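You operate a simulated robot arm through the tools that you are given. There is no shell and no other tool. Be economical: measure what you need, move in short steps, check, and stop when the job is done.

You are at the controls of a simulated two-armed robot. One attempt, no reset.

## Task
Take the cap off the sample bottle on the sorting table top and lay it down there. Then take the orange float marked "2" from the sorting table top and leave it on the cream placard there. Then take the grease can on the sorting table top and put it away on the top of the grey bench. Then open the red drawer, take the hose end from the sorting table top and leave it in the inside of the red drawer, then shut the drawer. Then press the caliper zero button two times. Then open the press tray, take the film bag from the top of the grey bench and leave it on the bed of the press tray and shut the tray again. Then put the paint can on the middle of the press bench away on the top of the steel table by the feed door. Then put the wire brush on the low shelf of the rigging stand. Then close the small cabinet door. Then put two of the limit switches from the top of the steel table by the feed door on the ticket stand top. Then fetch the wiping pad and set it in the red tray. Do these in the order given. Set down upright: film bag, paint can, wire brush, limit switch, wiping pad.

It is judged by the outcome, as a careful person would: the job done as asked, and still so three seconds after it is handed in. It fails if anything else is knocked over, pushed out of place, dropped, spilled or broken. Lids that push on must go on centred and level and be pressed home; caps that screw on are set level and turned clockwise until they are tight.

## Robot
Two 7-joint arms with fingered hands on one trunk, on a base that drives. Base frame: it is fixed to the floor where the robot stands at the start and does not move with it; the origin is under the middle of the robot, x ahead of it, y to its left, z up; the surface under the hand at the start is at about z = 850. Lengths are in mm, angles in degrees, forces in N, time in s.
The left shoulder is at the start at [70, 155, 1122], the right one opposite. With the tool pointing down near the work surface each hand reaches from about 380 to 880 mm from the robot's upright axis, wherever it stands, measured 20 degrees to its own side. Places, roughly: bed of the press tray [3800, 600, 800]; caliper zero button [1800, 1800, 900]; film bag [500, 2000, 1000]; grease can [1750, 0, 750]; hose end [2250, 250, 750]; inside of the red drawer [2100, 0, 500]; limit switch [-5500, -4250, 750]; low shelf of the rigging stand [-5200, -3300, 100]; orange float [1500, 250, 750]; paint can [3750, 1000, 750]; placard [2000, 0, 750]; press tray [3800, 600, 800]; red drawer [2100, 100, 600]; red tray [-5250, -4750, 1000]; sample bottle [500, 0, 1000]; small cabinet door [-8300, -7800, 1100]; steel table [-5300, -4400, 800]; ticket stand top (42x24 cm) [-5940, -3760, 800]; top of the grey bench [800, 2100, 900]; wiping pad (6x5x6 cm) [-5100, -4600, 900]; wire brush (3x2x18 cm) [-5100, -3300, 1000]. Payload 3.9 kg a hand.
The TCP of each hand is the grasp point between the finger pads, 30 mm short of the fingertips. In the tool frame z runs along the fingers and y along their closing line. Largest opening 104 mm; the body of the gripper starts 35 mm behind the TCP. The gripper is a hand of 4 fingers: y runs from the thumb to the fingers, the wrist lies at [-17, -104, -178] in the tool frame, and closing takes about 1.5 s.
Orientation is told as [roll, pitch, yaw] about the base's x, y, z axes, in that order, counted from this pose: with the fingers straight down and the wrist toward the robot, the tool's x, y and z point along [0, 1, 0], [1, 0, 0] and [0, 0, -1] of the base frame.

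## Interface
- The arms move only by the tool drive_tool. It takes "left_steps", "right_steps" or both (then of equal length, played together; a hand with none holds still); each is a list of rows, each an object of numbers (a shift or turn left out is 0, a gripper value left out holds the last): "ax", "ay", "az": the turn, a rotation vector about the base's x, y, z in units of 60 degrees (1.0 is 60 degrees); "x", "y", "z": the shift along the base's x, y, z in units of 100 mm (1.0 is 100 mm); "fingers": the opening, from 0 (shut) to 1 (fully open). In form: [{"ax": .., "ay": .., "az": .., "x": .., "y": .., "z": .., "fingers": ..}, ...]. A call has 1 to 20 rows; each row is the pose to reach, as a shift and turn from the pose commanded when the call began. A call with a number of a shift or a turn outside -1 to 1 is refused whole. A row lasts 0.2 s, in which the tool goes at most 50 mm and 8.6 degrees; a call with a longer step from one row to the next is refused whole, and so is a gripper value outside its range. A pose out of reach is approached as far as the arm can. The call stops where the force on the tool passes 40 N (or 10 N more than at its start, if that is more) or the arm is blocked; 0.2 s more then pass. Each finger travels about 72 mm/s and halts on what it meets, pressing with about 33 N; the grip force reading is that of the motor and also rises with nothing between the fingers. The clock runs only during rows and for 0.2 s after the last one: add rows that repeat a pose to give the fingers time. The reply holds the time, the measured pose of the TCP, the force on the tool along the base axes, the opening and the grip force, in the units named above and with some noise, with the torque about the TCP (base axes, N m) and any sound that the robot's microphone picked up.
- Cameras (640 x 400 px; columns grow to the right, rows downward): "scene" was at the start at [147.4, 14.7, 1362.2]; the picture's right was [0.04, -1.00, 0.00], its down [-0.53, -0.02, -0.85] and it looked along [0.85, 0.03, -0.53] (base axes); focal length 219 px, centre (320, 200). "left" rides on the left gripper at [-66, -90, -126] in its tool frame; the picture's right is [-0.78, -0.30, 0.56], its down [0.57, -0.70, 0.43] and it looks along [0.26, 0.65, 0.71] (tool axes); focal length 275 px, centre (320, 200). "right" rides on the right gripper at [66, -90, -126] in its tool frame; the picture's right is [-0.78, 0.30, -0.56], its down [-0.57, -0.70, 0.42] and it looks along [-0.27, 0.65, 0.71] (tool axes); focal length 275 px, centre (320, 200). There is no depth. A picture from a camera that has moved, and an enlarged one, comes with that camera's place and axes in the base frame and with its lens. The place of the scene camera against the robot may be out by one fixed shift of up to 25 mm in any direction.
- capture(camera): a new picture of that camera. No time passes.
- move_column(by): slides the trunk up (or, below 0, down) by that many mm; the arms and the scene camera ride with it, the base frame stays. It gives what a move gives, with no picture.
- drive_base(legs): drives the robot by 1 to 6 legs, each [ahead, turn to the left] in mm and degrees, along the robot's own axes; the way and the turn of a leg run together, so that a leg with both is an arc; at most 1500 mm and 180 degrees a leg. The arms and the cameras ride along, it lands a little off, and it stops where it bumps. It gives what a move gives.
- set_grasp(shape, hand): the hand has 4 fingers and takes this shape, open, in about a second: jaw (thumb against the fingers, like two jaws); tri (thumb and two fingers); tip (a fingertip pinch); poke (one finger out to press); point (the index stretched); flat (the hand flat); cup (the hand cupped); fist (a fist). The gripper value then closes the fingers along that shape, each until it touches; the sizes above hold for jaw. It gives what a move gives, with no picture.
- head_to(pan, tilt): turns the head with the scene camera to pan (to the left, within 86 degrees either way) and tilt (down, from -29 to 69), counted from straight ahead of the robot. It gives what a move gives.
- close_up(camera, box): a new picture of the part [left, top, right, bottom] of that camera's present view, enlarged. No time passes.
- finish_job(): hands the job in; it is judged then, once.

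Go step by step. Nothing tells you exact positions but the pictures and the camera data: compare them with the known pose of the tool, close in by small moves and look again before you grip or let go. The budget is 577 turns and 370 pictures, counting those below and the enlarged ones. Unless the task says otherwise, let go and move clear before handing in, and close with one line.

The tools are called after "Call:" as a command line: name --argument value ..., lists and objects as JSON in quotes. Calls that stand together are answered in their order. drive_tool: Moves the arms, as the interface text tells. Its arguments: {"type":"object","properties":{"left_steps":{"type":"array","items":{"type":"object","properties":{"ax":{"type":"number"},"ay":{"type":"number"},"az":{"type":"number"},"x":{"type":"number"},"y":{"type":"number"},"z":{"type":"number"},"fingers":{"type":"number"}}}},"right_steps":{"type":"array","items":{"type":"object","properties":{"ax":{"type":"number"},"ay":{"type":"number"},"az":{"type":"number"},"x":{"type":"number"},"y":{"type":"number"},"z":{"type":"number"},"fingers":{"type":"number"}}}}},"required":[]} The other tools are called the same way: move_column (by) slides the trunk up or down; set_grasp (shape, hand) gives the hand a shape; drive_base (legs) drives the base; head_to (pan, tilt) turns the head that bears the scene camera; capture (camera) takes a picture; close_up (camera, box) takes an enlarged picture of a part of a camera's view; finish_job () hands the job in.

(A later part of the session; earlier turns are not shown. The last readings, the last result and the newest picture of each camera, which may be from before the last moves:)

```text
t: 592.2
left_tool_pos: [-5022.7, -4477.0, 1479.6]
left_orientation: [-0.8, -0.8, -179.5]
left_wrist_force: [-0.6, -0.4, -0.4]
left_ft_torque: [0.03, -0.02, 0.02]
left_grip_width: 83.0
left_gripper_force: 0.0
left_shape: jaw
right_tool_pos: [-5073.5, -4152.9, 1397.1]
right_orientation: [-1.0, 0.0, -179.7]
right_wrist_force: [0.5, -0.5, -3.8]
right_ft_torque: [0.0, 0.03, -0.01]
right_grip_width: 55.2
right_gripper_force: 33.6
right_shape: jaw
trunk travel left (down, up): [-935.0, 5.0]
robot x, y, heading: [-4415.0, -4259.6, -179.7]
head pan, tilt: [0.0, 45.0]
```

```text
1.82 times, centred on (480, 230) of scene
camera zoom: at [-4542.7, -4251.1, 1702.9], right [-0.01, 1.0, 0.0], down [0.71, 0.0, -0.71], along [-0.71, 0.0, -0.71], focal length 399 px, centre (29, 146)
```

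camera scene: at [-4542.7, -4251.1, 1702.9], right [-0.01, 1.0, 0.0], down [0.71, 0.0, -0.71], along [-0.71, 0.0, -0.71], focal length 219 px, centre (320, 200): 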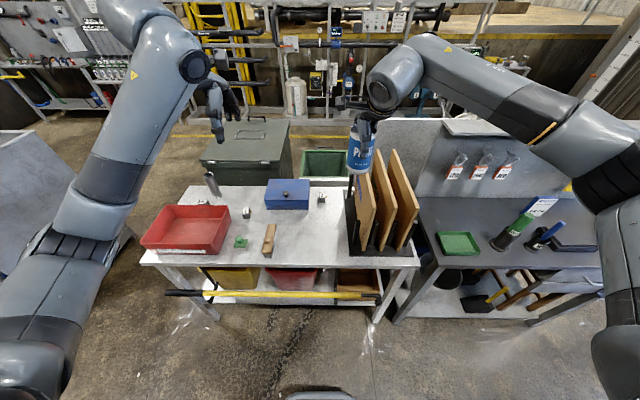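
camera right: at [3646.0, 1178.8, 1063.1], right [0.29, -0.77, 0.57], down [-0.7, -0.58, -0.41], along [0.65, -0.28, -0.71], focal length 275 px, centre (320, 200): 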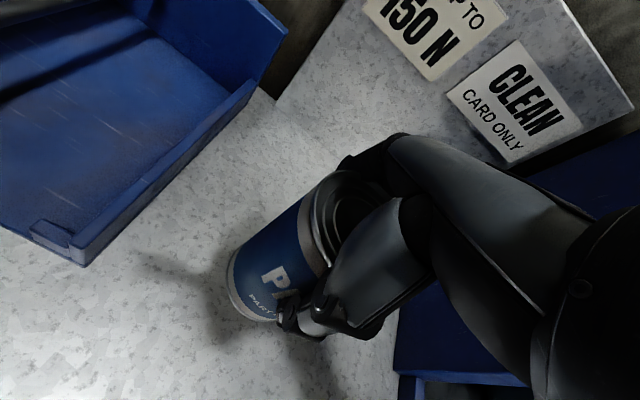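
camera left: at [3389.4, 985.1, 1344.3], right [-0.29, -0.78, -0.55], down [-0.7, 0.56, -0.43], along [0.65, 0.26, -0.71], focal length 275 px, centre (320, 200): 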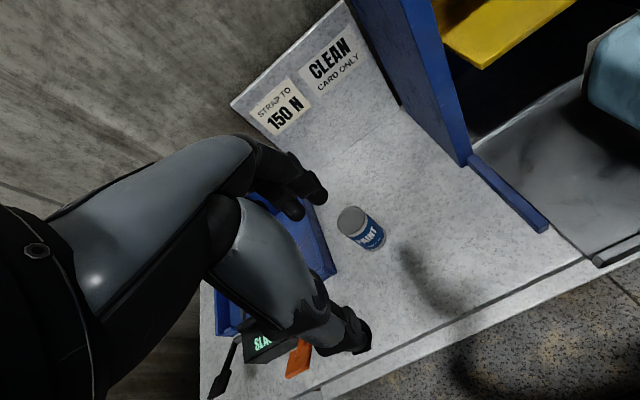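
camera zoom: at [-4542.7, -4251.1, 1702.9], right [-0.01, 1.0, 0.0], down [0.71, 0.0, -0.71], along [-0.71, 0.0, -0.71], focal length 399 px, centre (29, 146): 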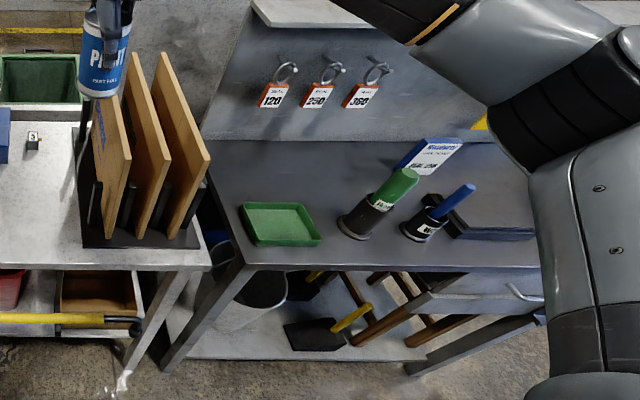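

The steel table carries the red tray, blue box, limit switches 1/2/3, brush and pad, plus a tall board rack on the right. I'll use the free area in front of the blue box, around [-5170, -4330]. First I'll move both hands left, clear of the boards, and then lower the trunk.

Call:
drive_tool --left_steps '[{"y": -0.4}, {"y": -0.8}, {"y": -1}, {"y": -1}]' --right_steps '[{"x": 0.1}, {"y": -0.2, "x": 0.1}, {"y": -0.6, "x": 0.1}, {"y": -1, "x": 0.1}]'

Call:
drive_tool --left_steps '[{"y": -0.4}, {"y": -0.8}, {"y": -0.8}]' --right_steps '[{"y": -0.2}, {"y": -0.6}, {"y": -0.75}]'

Call:
move_column --by -200

Call:
capture --camera "right"

Call:
capture --camera "scene"

```text
t: 593.2
left_tool_pos: [-5023.3, -4582.0, 1477.5]
left_orientation: [-0.8, -0.9, -179.4]
left_wrist_force: [-0.2, -0.4, 0.2]
left_ft_torque: [0.03, -0.01, -0.01]
left_grip_width: 83.1
left_gripper_force: 0.0
left_shape: jaw
right_tool_pos: [-5064.3, -4256.5, 1397.2]
right_orientation: [-1.0, 0.1, -179.7]
right_wrist_force: [0.3, -0.1, -2.3]
right_ft_torque: [0.02, 0.01, 0.04]
right_grip_width: 55.4
right_gripper_force: 32.8
right_shape: jaw
trunk travel left (down, up): [-935.0, 5.0]
robot x, y, heading: [-4420.0, -4258.8, -179.4]
head pan, tilt: [0.0, 45.0]
```

```text
t: 594.0
left_tool_pos: [-5024.2, -4661.3, 1477.5]
left_orientation: [-0.8, -0.7, -179.5]
left_wrist_force: [-0.6, 0.7, -0.3]
left_ft_torque: [0.02, -0.02, -0.02]
left_grip_width: 83.2
left_gripper_force: 0.0
left_shape: jaw
right_tool_pos: [-5063.5, -4330.3, 1396.5]
right_orientation: [-1.1, 0.0, -179.7]
right_wrist_force: [-0.1, -0.6, -3.9]
right_ft_torque: [-0.01, -0.01, -0.01]
right_grip_width: 55.3
right_gripper_force: 32.9
right_shape: jaw
trunk travel left (down, up): [-935.0, 5.0]
robot x, y, heading: [-4421.1, -4260.9, -179.3]
head pan, tilt: [0.0, 45.0]
```

```text
t: 596.1
left_tool_pos: [-5022.6, -4657.2, 1278.5]
left_orientation: [-0.7, -0.7, -179.5]
left_wrist_force: [0.0, 0.1, -0.3]
left_ft_torque: [0.0, 0.01, 0.01]
left_grip_width: 83.2
left_gripper_force: 0.1
left_shape: jaw
right_tool_pos: [-5062.1, -4326.8, 1197.5]
right_orientation: [-0.9, 0.1, -179.6]
right_wrist_force: [-0.5, 0.0, -3.7]
right_ft_torque: [0.0, 0.01, 0.01]
right_grip_width: 55.1
right_gripper_force: 32.9
right_shape: jaw
trunk travel left (down, up): [-735.0, 205.0]
robot x, y, heading: [-4418.1, -4259.7, -179.4]
head pan, tilt: [0.0, 45.0]
```

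```text
125 pictures are left
camera right: at [-4971.6, -4394.9, 1321.9], right [-0.3, 0.76, 0.57], down [0.7, 0.58, -0.41], along [-0.65, 0.27, -0.71], focal length 275 px, centre (320, 200)
```

right: 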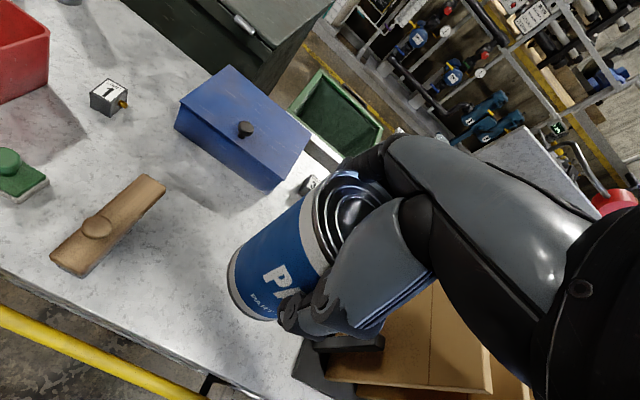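

```text
124 pictures are left
camera scene: at [-4542.4, -4251.4, 1502.9], right [-0.01, 1.0, 0.0], down [0.71, 0.01, -0.71], along [-0.71, -0.01, -0.71], focal length 219 px, centre (320, 200)
```

scene: 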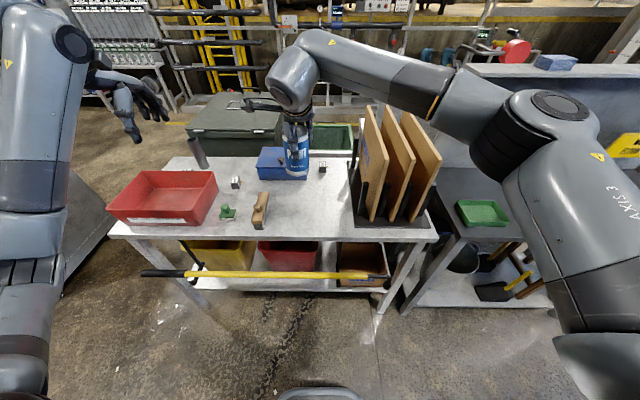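

Call:
close_up --camera "scene" --box '[100, 130, 340, 290]'

```text
2.50 times, centred on (220, 210) of scene
camera zoom: at [-4542.4, -4251.4, 1502.9], right [-0.01, 1.0, 0.0], down [0.71, 0.01, -0.71], along [-0.71, -0.01, -0.71], focal length 548 px, centre (570, 175)
```

zoom: 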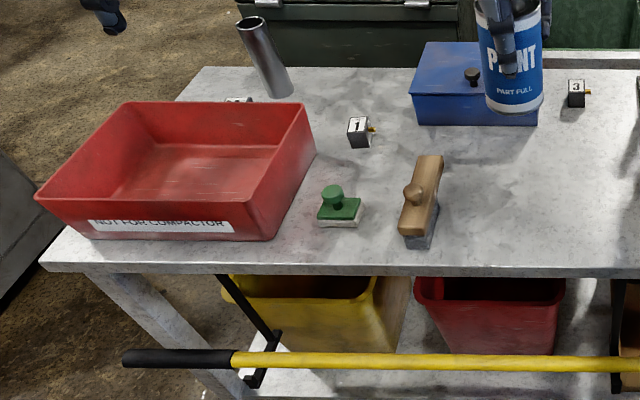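

Two camera heights give a table top of about z≈872. The spot [-5150, -4320] is free, so I'll go there and lower.

Call:
drive_tool --right_steps '[{"x": -0.4}, {"x": -0.85, "y": 0.05}, {"x": -0.88, "y": 0.05, "z": -0.3}, {"x": -0.88, "y": 0.05, "z": -0.7}, {"x": -0.88, "y": 0.05, "z": -1}, {"x": -0.88, "y": 0.05, "z": -1}]'

Call:
drive_tool --right_steps '[{"z": -0.3}, {"z": -0.6}, {"z": -0.8}, {"z": -0.9}, {"z": -0.9}]'

Call:
capture --camera "right"

Call:
capture --camera "scene"

```text
t: 597.5
left_tool_pos: [-5022.6, -4656.5, 1278.4]
left_orientation: [-0.7, -0.8, -179.4]
left_wrist_force: [0.7, 0.3, 0.7]
left_ft_torque: [0.0, 0.01, -0.01]
left_grip_width: 83.0
left_gripper_force: 0.1
left_shape: jaw
right_tool_pos: [-5150.4, -4323.3, 1095.9]
right_orientation: [-1.0, 0.2, -179.5]
right_wrist_force: [0.2, 0.2, -3.3]
right_ft_torque: [0.0, 0.02, -0.02]
right_grip_width: 55.2
right_gripper_force: 32.3
right_shape: jaw
trunk travel left (down, up): [-735.0, 205.0]
robot x, y, heading: [-4416.8, -4262.0, -180.0]
head pan, tilt: [0.0, 45.0]
```

```text
t: 598.8
left_tool_pos: [-5024.1, -4657.9, 1277.1]
left_orientation: [-0.7, -0.8, -179.5]
left_wrist_force: [1.0, 0.3, 0.1]
left_ft_torque: [0.04, -0.02, 0.05]
left_grip_width: 82.7
left_gripper_force: 0.0
left_shape: jaw
right_tool_pos: [-5150.7, -4323.2, 1006.8]
right_orientation: [-1.0, 0.0, -179.7]
right_wrist_force: [-0.3, -0.4, -3.7]
right_ft_torque: [-0.01, 0.01, 0.0]
right_grip_width: 55.2
right_gripper_force: 32.7
right_shape: jaw
trunk travel left (down, up): [-735.0, 205.0]
robot x, y, heading: [-4419.3, -4258.5, -179.6]
head pan, tilt: [0.0, 45.0]
```

```text
122 pictures are left
camera right: at [-5059.5, -4390.2, 1131.2], right [-0.3, 0.76, 0.57], down [0.7, 0.58, -0.41], along [-0.65, 0.27, -0.71], focal length 275 px, centre (320, 200)
```

right: 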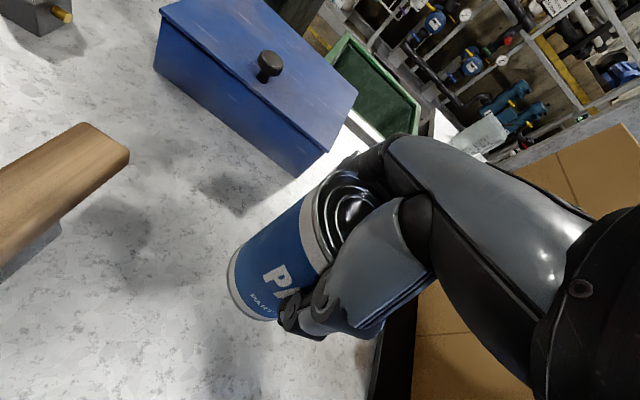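

```text
121 pictures are left
camera scene: at [-4542.6, -4251.8, 1502.9], right [-0.01, 1.0, 0.0], down [0.71, 0.01, -0.71], along [-0.71, -0.01, -0.71], focal length 219 px, centre (320, 200)
```

scene: 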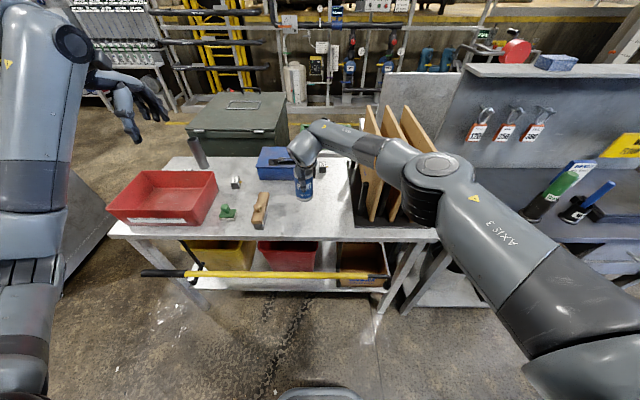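

The forearm passes just in front of the boards. I'll shift the spot 35 mm toward me for margin, then set the can down.

Call:
drive_tool --right_steps '[{"x": 0.2}, {"x": 0.35}, {"x": 0.35, "z": -0.15}, {"x": 0.35, "z": -0.28}, {"x": 0.35, "z": -0.33}, {"x": 0.35, "z": -0.37}, {"x": 0.35, "z": -0.37}]'

Call:
drive_tool --right_steps '[{"z": -0.03}, {"z": -0.06}, {"z": -0.08}, {"z": -0.08}]'

```text
t: 600.4
left_tool_pos: [-5023.0, -4657.7, 1277.7]
left_orientation: [-0.6, -0.8, -179.5]
left_wrist_force: [-0.4, -0.2, 0.4]
left_ft_torque: [0.01, 0.0, -0.02]
left_grip_width: 82.7
left_gripper_force: 0.1
left_shape: jaw
right_tool_pos: [-5114.3, -4323.0, 969.4]
right_orientation: [-1.0, 0.0, -179.6]
right_wrist_force: [0.1, 0.0, -3.3]
right_ft_torque: [0.02, 0.0, 0.03]
right_grip_width: 55.3
right_gripper_force: 33.4
right_shape: jaw
trunk travel left (down, up): [-735.0, 205.0]
robot x, y, heading: [-4415.0, -4261.4, -179.5]
head pan, tilt: [0.0, 45.0]
```

```text
t: 601.4
left_tool_pos: [-5022.8, -4658.2, 1277.6]
left_orientation: [-0.7, -0.9, -179.5]
left_wrist_force: [1.1, -0.3, 0.0]
left_ft_torque: [-0.01, -0.01, -0.02]
left_grip_width: 82.8
left_gripper_force: 0.1
left_shape: jaw
right_tool_pos: [-5116.1, -4322.0, 960.9]
right_orientation: [-1.1, 0.0, -179.7]
right_wrist_force: [-0.6, -0.4, -3.7]
right_ft_torque: [-0.02, -0.02, -0.03]
right_grip_width: 55.4
right_gripper_force: 33.3
right_shape: jaw
trunk travel left (down, up): [-735.0, 205.0]
robot x, y, heading: [-4422.0, -4262.5, -179.8]
head pan, tilt: [0.0, 45.0]
```

Call:
drive_tool --right_steps '[{"z": -0.04}, {"z": -0.08}, {"z": -0.12}, {"z": -0.15}, {"z": -0.15}]'

Call:
capture --camera "right"

```text
t: 602.5
left_tool_pos: [-5024.0, -4657.8, 1278.1]
left_orientation: [-0.7, -0.8, -179.6]
left_wrist_force: [-1.0, 0.4, -0.3]
left_ft_torque: [0.01, 0.02, -0.03]
left_grip_width: 83.2
left_gripper_force: 0.0
left_shape: jaw
right_tool_pos: [-5116.3, -4323.0, 947.2]
right_orientation: [-1.0, 0.0, -179.7]
right_wrist_force: [1.2, -0.3, -3.5]
right_ft_torque: [0.05, -0.01, -0.01]
right_grip_width: 55.0
right_gripper_force: 33.0
right_shape: jaw
trunk travel left (down, up): [-735.0, 205.0]
robot x, y, heading: [-4413.6, -4261.1, -179.6]
head pan, tilt: [0.0, 45.0]
```

```text
120 pictures are left
camera right: at [-5024.7, -4390.2, 1071.8], right [-0.3, 0.76, 0.57], down [0.7, 0.58, -0.41], along [-0.65, 0.27, -0.71], focal length 275 px, centre (320, 200)
```

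right: 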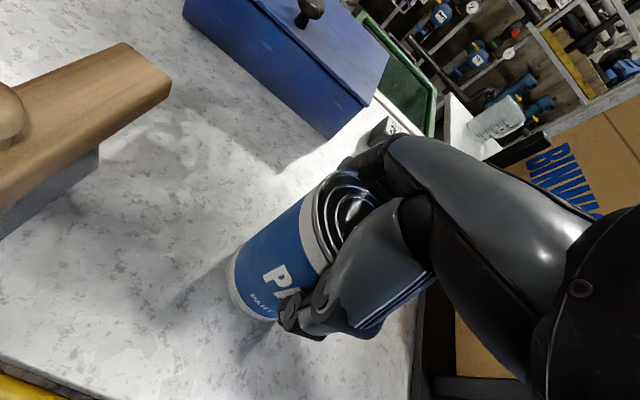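

Call:
drive_tool --right_steps '[{"z": -0.04}, {"z": -0.08}, {"z": -0.11}, {"z": -0.14}, {"z": -0.17}, {"z": -0.17}]'

```text
t: 604.0
left_tool_pos: [-5017.7, -4658.8, 1280.6]
left_orientation: [-0.8, -1.1, -179.6]
left_wrist_force: [0.2, 0.1, -1.5]
left_ft_torque: [0.02, 0.03, 0.0]
left_grip_width: 82.9
left_gripper_force: 0.2
left_shape: jaw
right_tool_pos: [-5113.6, -4323.8, 937.2]
right_orientation: [-0.8, -0.5, -179.7]
right_wrist_force: [-3.5, -1.8, 26.9]
right_ft_torque: [0.05, 0.34, 0.01]
right_grip_width: 55.7
right_gripper_force: 33.4
right_shape: jaw
trunk travel left (down, up): [-735.0, 205.0]
robot x, y, heading: [-4420.3, -4257.9, -179.4]
head pan, tilt: [0.0, 45.0]
```

Contact. I'll ease up and release.

Call:
drive_tool --right_steps '[{"z": 0.05}, {"z": 0.08}, {"z": 0.08}]'

Call:
drive_tool --right_steps '[{"fingers": 0.65}, {"fingers": 0.8}, {"fingers": 1}, {"fingers": 1}, {"z": 0.2}, {"z": 0.6}, {"z": 1}, {"z": 1}]'

Call:
capture --camera "right"

```text
t: 604.8
left_tool_pos: [-5023.0, -4659.2, 1278.2]
left_orientation: [-0.7, -0.9, -179.5]
left_wrist_force: [0.4, 0.3, -0.2]
left_ft_torque: [0.04, -0.02, 0.01]
left_grip_width: 82.8
left_gripper_force: 0.1
left_shape: jaw
right_tool_pos: [-5113.2, -4323.4, 937.0]
right_orientation: [-1.2, 0.2, -179.6]
right_wrist_force: [-0.8, -1.1, 3.6]
right_ft_torque: [-0.03, 0.24, 0.02]
right_grip_width: 55.6
right_gripper_force: 32.8
right_shape: jaw
trunk travel left (down, up): [-735.0, 205.0]
robot x, y, heading: [-4415.4, -4258.7, -179.8]
head pan, tilt: [0.0, 45.0]
```

```text
t: 606.5
left_tool_pos: [-5023.3, -4658.0, 1279.0]
left_orientation: [-0.7, -0.9, -179.5]
left_wrist_force: [0.4, -0.3, 0.0]
left_ft_torque: [-0.01, 0.03, 0.02]
left_grip_width: 83.1
left_gripper_force: 0.0
left_shape: jaw
right_tool_pos: [-5114.3, -4322.7, 1038.6]
right_orientation: [-1.1, 0.0, -179.8]
right_wrist_force: [0.1, -0.2, 0.5]
right_ft_torque: [0.0, -0.01, 0.03]
right_grip_width: 103.8
right_gripper_force: 0.0
right_shape: jaw
trunk travel left (down, up): [-735.0, 205.0]
robot x, y, heading: [-4420.6, -4262.9, -179.6]
head pan, tilt: [0.0, 45.0]
```

```text
119 pictures are left
camera right: at [-5024.3, -4390.0, 1163.1], right [-0.3, 0.76, 0.57], down [0.7, 0.58, -0.41], along [-0.65, 0.27, -0.71], focal length 275 px, centre (320, 200)
```

right: 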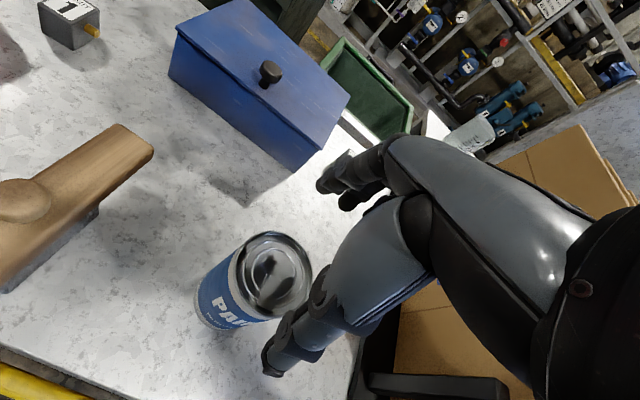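

The paint can stands upright. Next is the wire brush: I'll rise above the boards and move north along to the rigging stand.

Call:
drive_tool --right_steps '[{"z": 0.4}, {"z": 0.8}, {"z": 1, "x": 0.3}, {"z": 1, "x": 0.7}, {"z": 1, "x": 1}]'

Call:
move_column --by 200

Call:
drive_tool --right_steps '[{"z": 0.4}, {"z": 0.8}]'

Call:
drive_base --legs '[[0, -90], [950, 0], [0, 90]]'

Call:
capture --camera "scene"

```text
t: 607.8
left_tool_pos: [-5023.1, -4657.8, 1278.4]
left_orientation: [-0.8, -0.9, -179.5]
left_wrist_force: [-0.5, 0.7, -0.4]
left_ft_torque: [0.01, 0.03, 0.0]
left_grip_width: 83.1
left_gripper_force: 0.0
left_shape: jaw
right_tool_pos: [-5015.2, -4322.0, 1137.6]
right_orientation: [-1.0, -0.1, -179.8]
right_wrist_force: [-0.1, 0.3, -0.1]
right_ft_torque: [0.02, 0.01, -0.03]
right_grip_width: 103.8
right_gripper_force: 0.0
right_shape: jaw
trunk travel left (down, up): [-735.0, 205.0]
robot x, y, heading: [-4419.4, -4258.7, -179.7]
head pan, tilt: [0.0, 45.0]
```

```text
t: 609.9
left_tool_pos: [-5022.5, -4657.4, 1478.6]
left_orientation: [-0.7, -0.8, -179.6]
left_wrist_force: [0.1, -0.5, -0.9]
left_ft_torque: [-0.01, 0.02, 0.02]
left_grip_width: 83.1
left_gripper_force: 0.1
left_shape: jaw
right_tool_pos: [-5015.6, -4322.5, 1337.2]
right_orientation: [-1.1, -0.1, -179.7]
right_wrist_force: [0.0, 0.6, -0.9]
right_ft_torque: [0.01, 0.0, -0.01]
right_grip_width: 103.9
right_gripper_force: 0.0
right_shape: jaw
trunk travel left (down, up): [-935.0, 5.0]
robot x, y, heading: [-4418.7, -4260.3, -179.9]
head pan, tilt: [0.0, 45.0]
```

```text
t: 610.5
left_tool_pos: [-5021.8, -4657.1, 1480.4]
left_orientation: [-0.7, -1.0, -179.6]
left_wrist_force: [0.3, 0.2, -0.7]
left_ft_torque: [0.01, 0.04, 0.0]
left_grip_width: 82.9
left_gripper_force: 0.1
left_shape: jaw
right_tool_pos: [-5014.5, -4322.1, 1419.3]
right_orientation: [-1.0, 0.0, -179.6]
right_wrist_force: [-0.1, -0.5, -0.6]
right_ft_torque: [0.03, -0.01, -0.01]
right_grip_width: 103.9
right_gripper_force: 0.1
right_shape: jaw
trunk travel left (down, up): [-935.0, 5.0]
robot x, y, heading: [-4417.3, -4264.1, -179.8]
head pan, tilt: [0.0, 45.0]
```

```text
t: 623.2
left_tool_pos: [-5023.0, -3692.3, 1478.7]
left_orientation: [-0.7, -0.8, 179.2]
left_wrist_force: [0.0, 0.3, -0.8]
left_ft_torque: [-0.03, -0.01, 0.01]
left_grip_width: 82.9
left_gripper_force: 0.0
left_shape: jaw
right_tool_pos: [-5009.1, -3356.0, 1418.2]
right_orientation: [-1.0, 0.1, 179.2]
right_wrist_force: [0.7, 0.4, 0.1]
right_ft_torque: [-0.01, 0.01, 0.01]
right_grip_width: 104.0
right_gripper_force: 0.0
right_shape: jaw
trunk travel left (down, up): [-935.0, 5.0]
robot x, y, heading: [-4411.9, -3309.7, 179.2]
head pan, tilt: [0.0, 45.0]
```

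```text
118 pictures are left
camera scene: at [-4534.3, -3296.3, 1702.9], right [0.01, 1.0, 0.0], down [0.71, -0.01, -0.71], along [-0.71, 0.01, -0.71], focal length 219 px, centre (320, 200)
```

scene: 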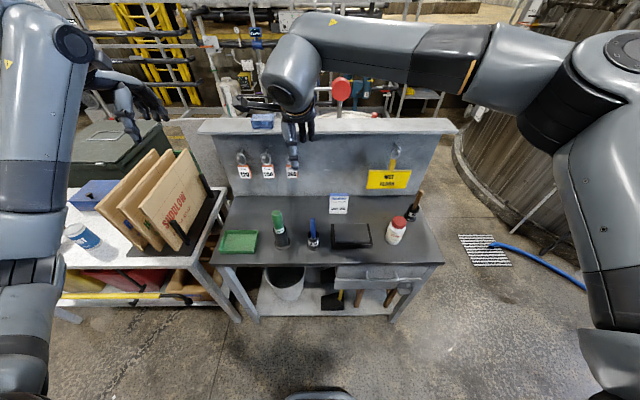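

Call:
close_up --camera "scene" --box '[200, 180, 460, 330]'

Call:
close_up --camera "scene" --box '[250, 180, 370, 270]'

```text
2.46 times, centred on (330, 255) of scene
camera zoom: at [-4534.3, -3296.3, 1702.9], right [0.01, 1.0, 0.0], down [0.71, -0.01, -0.71], along [-0.71, 0.01, -0.71], focal length 540 px, centre (295, 65)
```

zoom: 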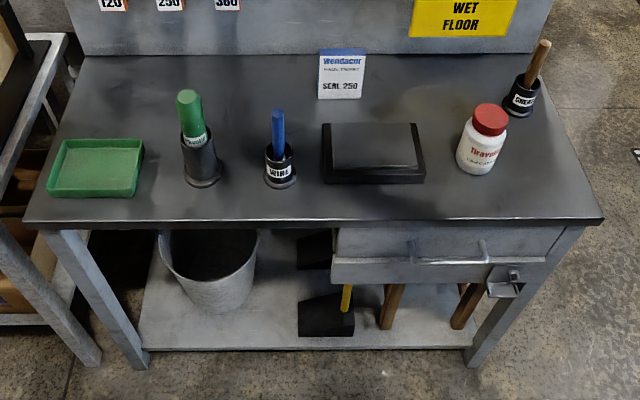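

```text
4.44 times, centred on (310, 225) of scene
camera zoom: at [-4534.3, -3296.3, 1702.9], right [0.01, 1.0, 0.0], down [0.71, -0.01, -0.71], along [-0.71, 0.01, -0.71], focal length 974 px, centre (364, 89)
```

zoom: 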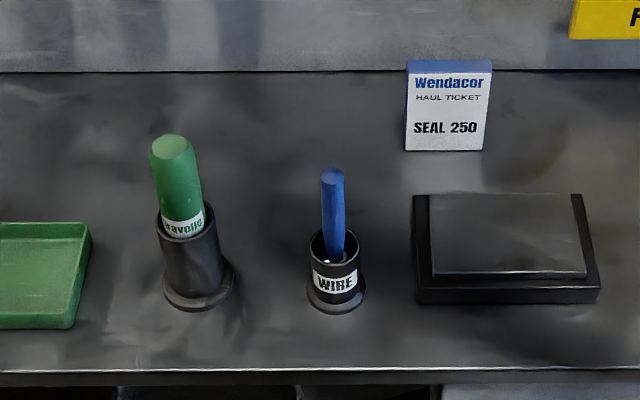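

The wire brush is the blue handle standing in the "WIRE" cup near [-5090, -3316]. I'll move the left hand away from the boards, lower the trunk and look with the right hand camera.

Call:
drive_tool --left_steps '[{"x": 0.3}, {"x": 0.7, "y": 0.2}, {"x": 1, "y": 0.4}, {"x": 1, "y": 0.6}]'

Call:
move_column --by -250

Call:
capture --camera "right"

```text
t: 624.2
left_tool_pos: [-4922.7, -3633.0, 1476.7]
left_orientation: [-0.7, -0.8, 179.3]
left_wrist_force: [-0.6, 0.7, -0.7]
left_ft_torque: [-0.01, -0.04, 0.02]
left_grip_width: 82.8
left_gripper_force: 0.1
left_shape: jaw
right_tool_pos: [-5009.1, -3356.5, 1418.6]
right_orientation: [-1.0, 0.2, 179.1]
right_wrist_force: [-0.2, 0.1, -1.1]
right_ft_torque: [0.0, -0.02, 0.03]
right_grip_width: 104.0
right_gripper_force: 0.0
right_shape: jaw
trunk travel left (down, up): [-935.0, 5.0]
robot x, y, heading: [-4411.0, -3308.7, 179.3]
head pan, tilt: [0.0, 45.0]
```

```text
t: 626.7
left_tool_pos: [-4922.1, -3634.1, 1228.2]
left_orientation: [-0.7, -0.9, 179.3]
left_wrist_force: [-0.4, -0.6, -0.3]
left_ft_torque: [0.0, 0.0, 0.0]
left_grip_width: 82.9
left_gripper_force: 0.1
left_shape: jaw
right_tool_pos: [-5008.2, -3358.5, 1168.0]
right_orientation: [-1.1, 0.1, 179.1]
right_wrist_force: [0.4, -0.3, -0.1]
right_ft_torque: [0.0, -0.01, -0.01]
right_grip_width: 104.1
right_gripper_force: 0.1
right_shape: jaw
trunk travel left (down, up): [-685.0, 255.0]
robot x, y, heading: [-4411.6, -3308.7, 179.1]
head pan, tilt: [0.0, 45.0]
```

```text
115 pictures are left
camera right: at [-4918.5, -3427.1, 1293.1], right [-0.28, 0.77, 0.57], down [0.71, 0.57, -0.41], along [-0.64, 0.29, -0.71], focal length 275 px, centre (320, 200)
```

right: 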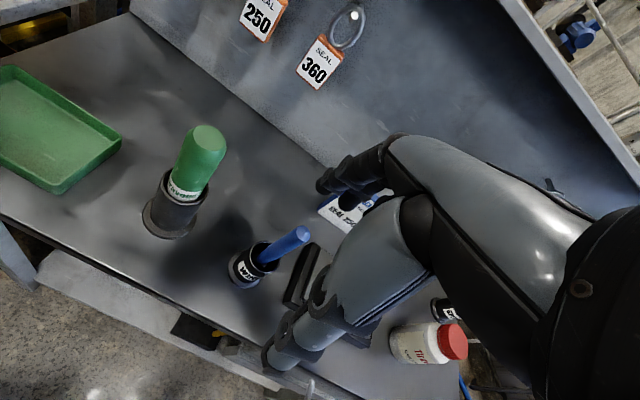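

Call:
drive_tool --right_steps '[{"x": -0.3, "y": 0.2}, {"x": -0.6, "y": 0.4}, {"x": -0.6, "y": 0.4}]'

Call:
capture --camera "right"

```text
t: 627.5
left_tool_pos: [-4921.4, -3633.2, 1228.7]
left_orientation: [-0.8, -0.9, 179.3]
left_wrist_force: [0.5, 0.3, 0.0]
left_ft_torque: [0.01, 0.02, 0.0]
left_grip_width: 82.8
left_gripper_force: 0.1
left_shape: jaw
right_tool_pos: [-5067.8, -3318.9, 1169.0]
right_orientation: [-0.9, 0.0, 179.1]
right_wrist_force: [0.4, 0.0, 0.3]
right_ft_torque: [-0.03, 0.03, 0.01]
right_grip_width: 104.0
right_gripper_force: 0.1
right_shape: jaw
trunk travel left (down, up): [-685.0, 255.0]
robot x, y, heading: [-4409.4, -3307.9, 179.4]
head pan, tilt: [0.0, 45.0]
```

```text
114 pictures are left
camera right: at [-4978.4, -3387.6, 1293.5], right [-0.28, 0.77, 0.57], down [0.71, 0.57, -0.41], along [-0.64, 0.29, -0.71], focal length 275 px, centre (320, 200)
```

right: 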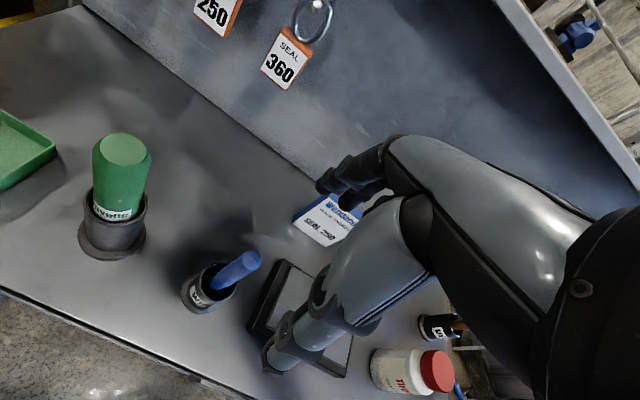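

The handle top is at [-5102, -3321, 1017], leaning about 12° away from me. I'll tilt the hand to match its axis and come down along it.

Call:
drive_tool --right_steps '[{"ay": -0.1, "x": -0.2, "y": -0.03, "z": -0.2}, {"ay": -0.2, "x": -0.42, "y": -0.04, "z": -0.6}, {"ay": -0.2, "x": -0.42, "y": -0.04, "z": -1}, {"ay": -0.2, "x": -0.42, "y": -0.04, "z": -1}]'

Call:
capture --camera "right"

```text
t: 628.5
left_tool_pos: [-4923.0, -3633.2, 1227.6]
left_orientation: [-0.7, -0.9, 179.3]
left_wrist_force: [0.2, 0.6, -0.1]
left_ft_torque: [0.02, 0.02, 0.01]
left_grip_width: 83.1
left_gripper_force: 0.1
left_shape: jaw
right_tool_pos: [-5111.1, -3321.4, 1067.0]
right_orientation: [-1.2, 12.0, 179.1]
right_wrist_force: [-0.2, 0.5, 0.6]
right_ft_torque: [-0.01, -0.02, 0.01]
right_grip_width: 104.0
right_gripper_force: 0.0
right_shape: jaw
trunk travel left (down, up): [-685.0, 255.0]
robot x, y, heading: [-4409.6, -3306.2, 179.3]
head pan, tilt: [0.0, 45.0]
```

```text
113 pictures are left
camera right: at [-5048.8, -3391.0, 1207.7], right [-0.4, 0.77, 0.5], down [0.78, 0.57, -0.26], along [-0.48, 0.29, -0.83], focal length 275 px, centre (320, 200)
```

right: 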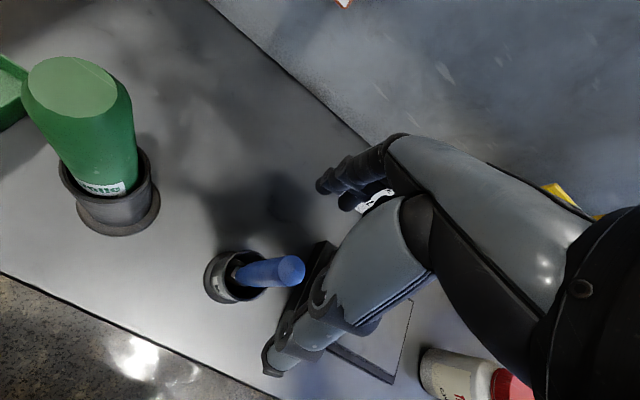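

Call:
drive_tool --right_steps '[{"ay": 0.04, "ax": -0.05, "x": 0.02, "y": 0.03}, {"ay": 0.08, "ax": -0.1, "x": 0.04, "y": 0.06}, {"ay": 0.08, "ax": -0.1, "x": 0.08, "y": 0.02, "z": -0.35}, {"ay": 0.08, "ax": -0.1, "x": 0.12, "y": -0.03, "z": -0.7}, {"ay": 0.08, "ax": -0.1, "x": 0.13, "y": -0.03, "z": -0.75}, {"ay": 0.08, "ax": -0.1, "x": 0.13, "y": -0.03, "z": -0.75}]'

Call:
capture --camera "right"

```text
t: 629.9
left_tool_pos: [-4922.7, -3632.8, 1228.6]
left_orientation: [-0.7, -0.8, 179.4]
left_wrist_force: [-0.4, -0.4, -0.2]
left_ft_torque: [0.01, 0.03, -0.01]
left_grip_width: 83.3
left_gripper_force: 0.1
left_shape: jaw
right_tool_pos: [-5098.6, -3325.8, 994.0]
right_orientation: [4.9, 7.3, -180.0]
right_wrist_force: [-0.3, 1.1, 0.2]
right_ft_torque: [0.01, 0.0, -0.01]
right_grip_width: 103.8
right_gripper_force: 0.1
right_shape: jaw
trunk travel left (down, up): [-685.0, 255.0]
robot x, y, heading: [-4410.6, -3309.1, 179.0]
head pan, tilt: [0.0, 45.0]
```

```text
112 pictures are left
camera right: at [-5023.9, -3380.0, 1134.3], right [-0.36, 0.82, 0.45], down [0.75, 0.54, -0.38], along [-0.55, 0.2, -0.81], focal length 275 px, centre (320, 200)
```

right: 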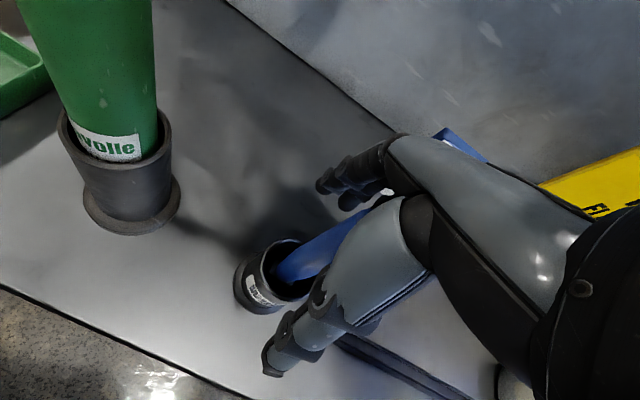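

Call:
drive_tool --right_steps '[{"fingers": 0.8, "x": -0.04, "y": -0.03}, {"fingers": 0.6, "x": -0.04, "y": -0.03}, {"fingers": 0.4, "x": -0.04, "y": -0.03}, {"fingers": 0.25, "x": -0.04, "y": -0.03}, {"fingers": 0.1, "x": -0.04, "y": -0.03}, {"fingers": 0.05, "x": -0.04, "y": -0.03}, {"fingers": 0.05, "x": -0.04, "y": -0.03}, {"fingers": 0.05, "x": -0.04, "y": -0.03}]'

Call:
capture --camera "right"

```text
t: 631.7
left_tool_pos: [-4922.7, -3632.6, 1228.0]
left_orientation: [-0.7, -0.8, 179.3]
left_wrist_force: [0.1, 1.4, 0.6]
left_ft_torque: [0.0, -0.03, 0.03]
left_grip_width: 83.0
left_gripper_force: 0.1
left_shape: jaw
right_tool_pos: [-5102.0, -3327.8, 994.5]
right_orientation: [5.0, 7.3, -179.9]
right_wrist_force: [0.5, -0.1, -1.0]
right_ft_torque: [-0.02, -0.02, 0.02]
right_grip_width: 12.0
right_gripper_force: 32.7
right_shape: jaw
trunk travel left (down, up): [-685.0, 255.0]
robot x, y, heading: [-4412.9, -3306.1, 179.3]
head pan, tilt: [0.0, 45.0]
```

```text
111 pictures are left
camera right: at [-5027.9, -3382.5, 1134.7], right [-0.36, 0.82, 0.45], down [0.75, 0.54, -0.38], along [-0.55, 0.2, -0.81], focal length 275 px, centre (320, 200)
```

right: 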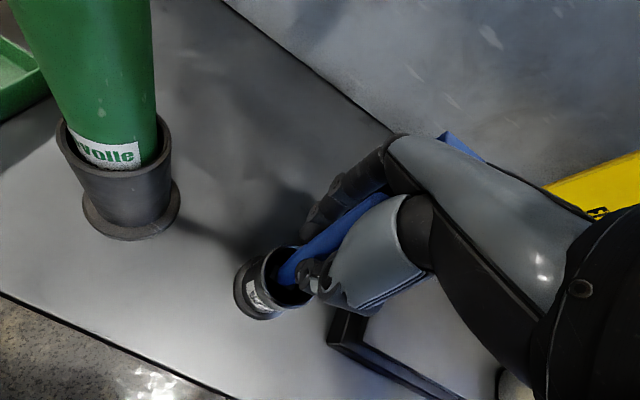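

Call:
drive_tool --right_steps '[{"z": 0.1, "x": -0.012, "y": 0.01}, {"z": 0.25, "x": -0.03, "y": 0.02}, {"z": 0.45, "x": -0.055, "y": 0.04}, {"z": 0.7, "x": -0.085, "y": 0.06}, {"z": 1, "x": -0.12, "y": 0.09}, {"z": 1, "x": -0.12, "y": 0.09}]'

Call:
capture --camera "right"

```text
t: 633.1
left_tool_pos: [-4924.0, -3634.2, 1228.8]
left_orientation: [-0.8, -0.9, 179.4]
left_wrist_force: [-0.1, -0.3, -0.6]
left_ft_torque: [0.04, 0.02, 0.01]
left_grip_width: 83.1
left_gripper_force: 0.2
left_shape: jaw
right_tool_pos: [-5113.1, -3319.5, 1093.8]
right_orientation: [4.9, 7.2, -179.9]
right_wrist_force: [-0.3, -0.2, -0.8]
right_ft_torque: [-0.05, 0.01, 0.01]
right_grip_width: 12.2
right_gripper_force: 33.6
right_shape: jaw
trunk travel left (down, up): [-685.0, 255.0]
robot x, y, heading: [-4406.1, -3308.2, 179.2]
head pan, tilt: [0.0, 45.0]
```

```text
110 pictures are left
camera right: at [-5039.6, -3374.0, 1234.7], right [-0.36, 0.82, 0.45], down [0.75, 0.54, -0.38], along [-0.55, 0.2, -0.81], focal length 275 px, centre (320, 200)
```

right: 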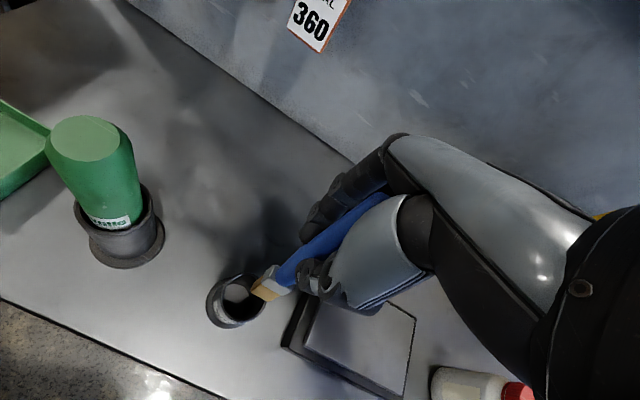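

The wire brush is out of its cup. I'll raise it, level the hand, and bring it out in front of the stand.

Call:
drive_tool --right_steps '[{"z": 0.4}, {"z": 0.8}, {"z": 0.8, "ax": 0.05, "ay": 0.06}, {"z": 0.8, "ax": 0.085, "ay": 0.12}, {"z": 0.8, "ax": 0.085, "ay": 0.12, "x": 0.3}, {"z": 0.8, "ax": 0.085, "ay": 0.12, "x": 0.7}, {"z": 0.8, "ax": 0.085, "ay": 0.12, "x": 1}]' --left_steps '[{"x": 0.3}, {"x": 0.6}, {"x": 0.9}, {"x": 1, "y": 0.3}, {"x": 1, "y": 0.5}, {"x": 1, "y": 0.5}, {"x": 1, "y": 0.5}]'

Call:
drive_tool --right_steps '[{"x": 0.4}, {"x": 0.8}, {"x": 1}, {"x": 1}]'

Call:
capture --camera "right"

Call:
capture --camera "scene"

```text
t: 634.7
left_tool_pos: [-4825.9, -3604.5, 1228.2]
left_orientation: [-0.8, -0.8, 179.3]
left_wrist_force: [0.8, -0.6, 0.4]
left_ft_torque: [-0.01, 0.05, 0.02]
left_grip_width: 83.1
left_gripper_force: 0.1
left_shape: jaw
left hand out of reach, approached as far as the arm can: row 4, 5, 6, 7
right_tool_pos: [-5013.1, -3319.7, 1173.2]
right_orientation: [-0.3, 0.1, 179.8]
right_wrist_force: [0.5, 0.1, -0.9]
right_ft_torque: [0.0, -0.04, 0.01]
right_grip_width: 12.3
right_gripper_force: 32.9
right_shape: jaw
trunk travel left (down, up): [-685.0, 255.0]
robot x, y, heading: [-4407.9, -3310.4, 179.3]
head pan, tilt: [0.0, 45.0]
```

```text
t: 635.7
left_tool_pos: [-4827.6, -3603.1, 1228.1]
left_orientation: [-0.7, -0.9, 179.3]
left_wrist_force: [0.4, 0.2, 0.0]
left_ft_torque: [-0.02, -0.02, 0.02]
left_grip_width: 83.3
left_gripper_force: 0.1
left_shape: jaw
right_tool_pos: [-4913.3, -3319.8, 1172.3]
right_orientation: [-0.2, 0.0, 179.9]
right_wrist_force: [-0.1, 0.9, -0.8]
right_ft_torque: [0.0, -0.02, 0.0]
right_grip_width: 11.8
right_gripper_force: 32.9
right_shape: jaw
trunk travel left (down, up): [-685.0, 255.0]
robot x, y, heading: [-4411.9, -3310.3, 179.2]
head pan, tilt: [0.0, 45.0]
```

```text
109 pictures are left
camera right: at [-4823.0, -3386.4, 1298.6], right [-0.29, 0.78, 0.56], down [0.7, 0.57, -0.42], along [-0.65, 0.27, -0.71], focal length 275 px, centre (320, 200)
```

right: 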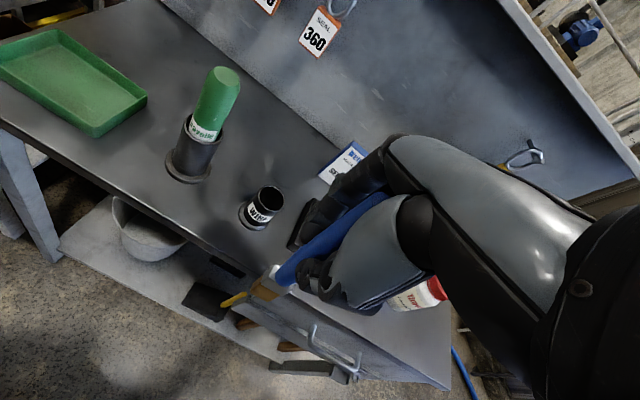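

```text
108 pictures are left
camera scene: at [-4534.7, -3297.2, 1452.9], right [0.01, 1.0, 0.0], down [0.71, -0.01, -0.71], along [-0.71, 0.01, -0.71], focal length 219 px, centre (320, 200)
```

scene: 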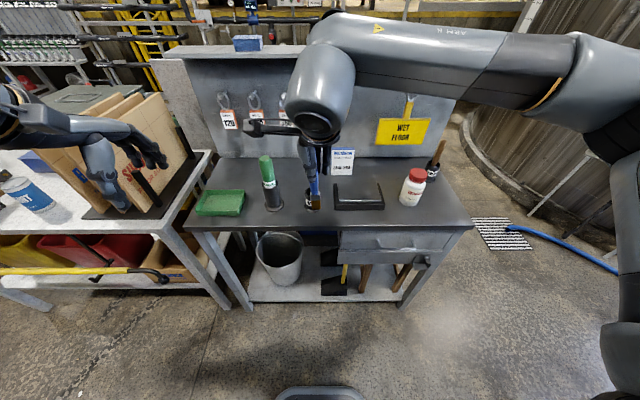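

Call:
close_up --camera "right" --box '[220, 180, 420, 320]'

Call:
close_up --camera "scene" --box '[250, 100, 390, 230]'

```text
2.86 times, centred on (320, 250) of right
camera zoom: at [-4823.0, -3386.4, 1298.6], right [-0.29, 0.78, 0.56], down [0.7, 0.57, -0.42], along [-0.65, 0.27, -0.71], focal length 786 px, centre (320, 57)
```

zoom: 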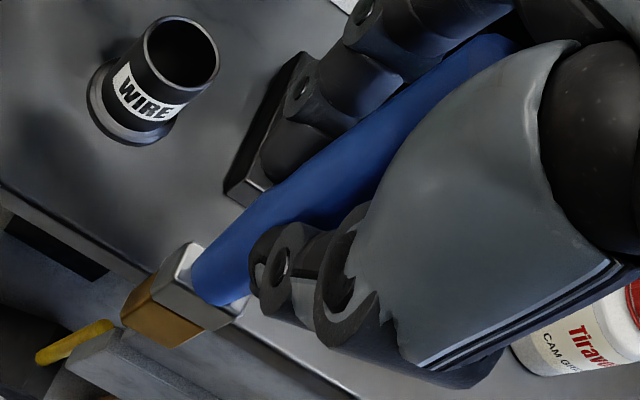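

```text
3.08 times, centred on (320, 165) of scene
camera zoom: at [-4534.7, -3297.2, 1452.9], right [0.01, 1.0, 0.0], down [0.71, -0.01, -0.71], along [-0.71, 0.01, -0.71], focal length 675 px, centre (320, 308)
```

zoom: 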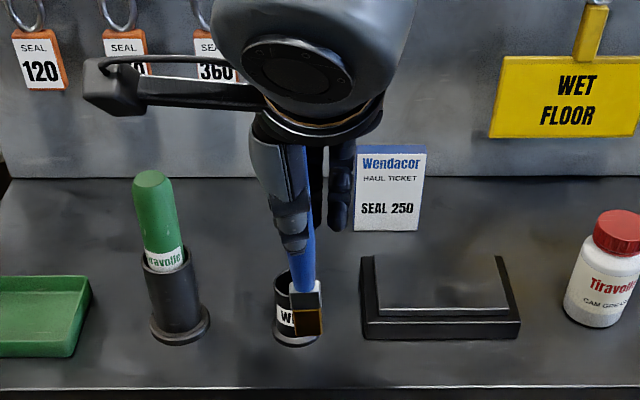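

I'll correct the brush to vertical (about -4° and +5.5°), then lower the trunk to reach the low shelf.

Call:
drive_tool --right_steps '[{"ax": -0.035, "ay": 0.045}, {"ax": -0.065, "ay": 0.09}, {"ax": -0.065, "ay": 0.09}]'

Call:
move_column --by -560

Call:
capture --camera "right"

Call:
capture --camera "scene"

```text
t: 636.5
left_tool_pos: [-4826.8, -3602.8, 1228.5]
left_orientation: [-0.8, -0.9, 179.2]
left_wrist_force: [0.9, 0.0, 0.1]
left_ft_torque: [-0.02, -0.01, -0.01]
left_grip_width: 83.1
left_gripper_force: 0.1
left_shape: jaw
right_tool_pos: [-4913.4, -3319.4, 1172.8]
right_orientation: [3.8, -5.3, 179.6]
right_wrist_force: [0.9, -0.4, -0.8]
right_ft_torque: [-0.03, 0.01, 0.03]
right_grip_width: 11.8
right_gripper_force: 33.2
right_shape: jaw
trunk travel left (down, up): [-685.0, 255.0]
robot x, y, heading: [-4410.8, -3308.5, 179.2]
head pan, tilt: [0.0, 45.0]
```

```text
refused: -560 is not a number from -400 to 400
```

```text
105 pictures are left
camera right: at [-4811.1, -3377.6, 1294.1], right [-0.24, 0.81, 0.53], down [0.66, 0.54, -0.53], along [-0.71, 0.22, -0.67], focal length 275 px, centre (320, 200)
```

right: 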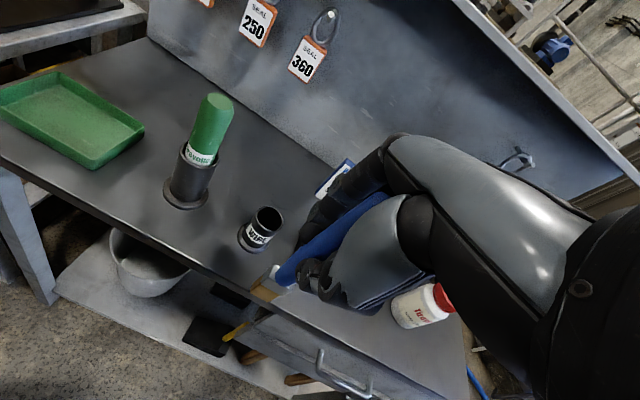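

```text
104 pictures are left
camera scene: at [-4534.0, -3297.6, 1452.9], right [0.01, 1.0, 0.0], down [0.71, -0.01, -0.71], along [-0.71, 0.01, -0.71], focal length 219 px, centre (320, 200)
```

scene: 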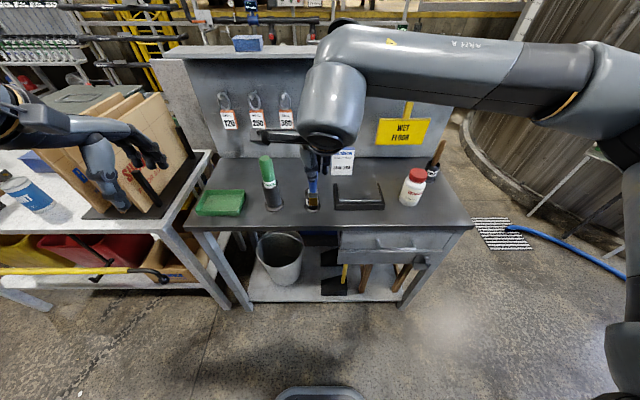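

Call:
move_column --by -400

Call:
move_column --by -150

Call:
capture --camera "right"

Call:
capture --camera "scene"

```text
t: 640.4
left_tool_pos: [-4827.0, -3603.2, 829.0]
left_orientation: [-0.7, -0.8, 179.3]
left_wrist_force: [0.6, 0.2, 0.6]
left_ft_torque: [0.0, 0.02, 0.0]
left_grip_width: 83.2
left_gripper_force: 0.1
left_shape: jaw
right_tool_pos: [-4913.4, -3318.4, 774.0]
right_orientation: [3.9, -5.2, 179.6]
right_wrist_force: [0.2, 0.7, -1.3]
right_ft_torque: [-0.01, 0.01, 0.0]
right_grip_width: 11.7
right_gripper_force: 32.7
right_shape: jaw
trunk travel left (down, up): [-285.0, 655.0]
robot x, y, heading: [-4413.0, -3308.5, 179.2]
head pan, tilt: [0.0, 45.0]
```

```text
t: 642.1
left_tool_pos: [-4826.6, -3603.6, 677.7]
left_orientation: [-0.7, -0.9, 179.3]
left_wrist_force: [0.3, -0.7, 0.3]
left_ft_torque: [0.02, -0.03, 0.01]
left_grip_width: 83.0
left_gripper_force: 0.0
left_shape: jaw
right_tool_pos: [-4912.7, -3319.6, 623.7]
right_orientation: [3.7, -5.5, 179.6]
right_wrist_force: [-0.5, -0.4, 0.1]
right_ft_torque: [-0.01, 0.0, 0.01]
right_grip_width: 11.8
right_gripper_force: 33.1
right_shape: jaw
trunk travel left (down, up): [-135.0, 805.0]
robot x, y, heading: [-4413.0, -3309.3, 179.1]
head pan, tilt: [0.0, 45.0]
```

```text
103 pictures are left
camera right: at [-4810.9, -3377.3, 744.3], right [-0.24, 0.81, 0.53], down [0.66, 0.54, -0.52], along [-0.71, 0.22, -0.67], focal length 275 px, centre (320, 200)
```

right: 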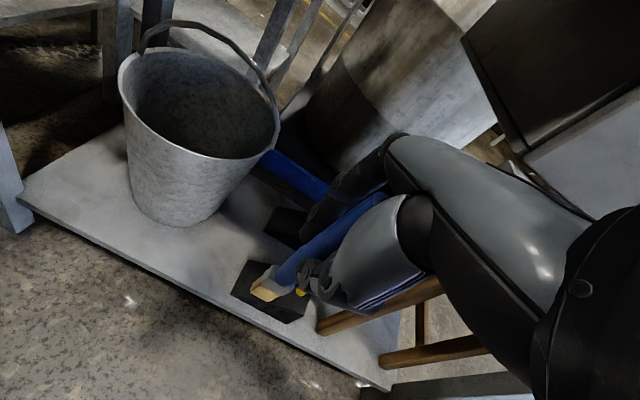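

```text
102 pictures are left
camera scene: at [-4533.8, -3297.1, 903.0], right [0.01, 1.0, 0.0], down [0.71, -0.01, -0.71], along [-0.71, 0.01, -0.71], focal length 219 px, centre (320, 200)
```

scene: 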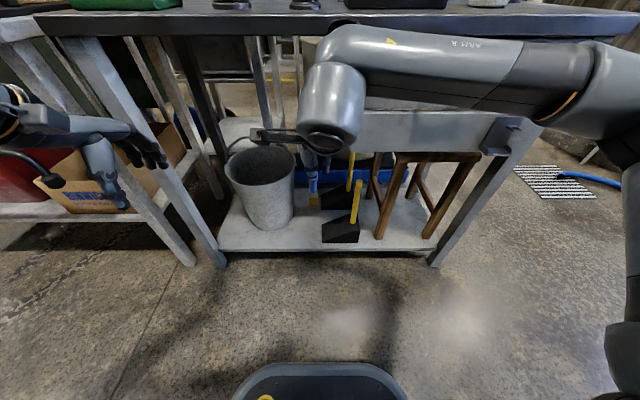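

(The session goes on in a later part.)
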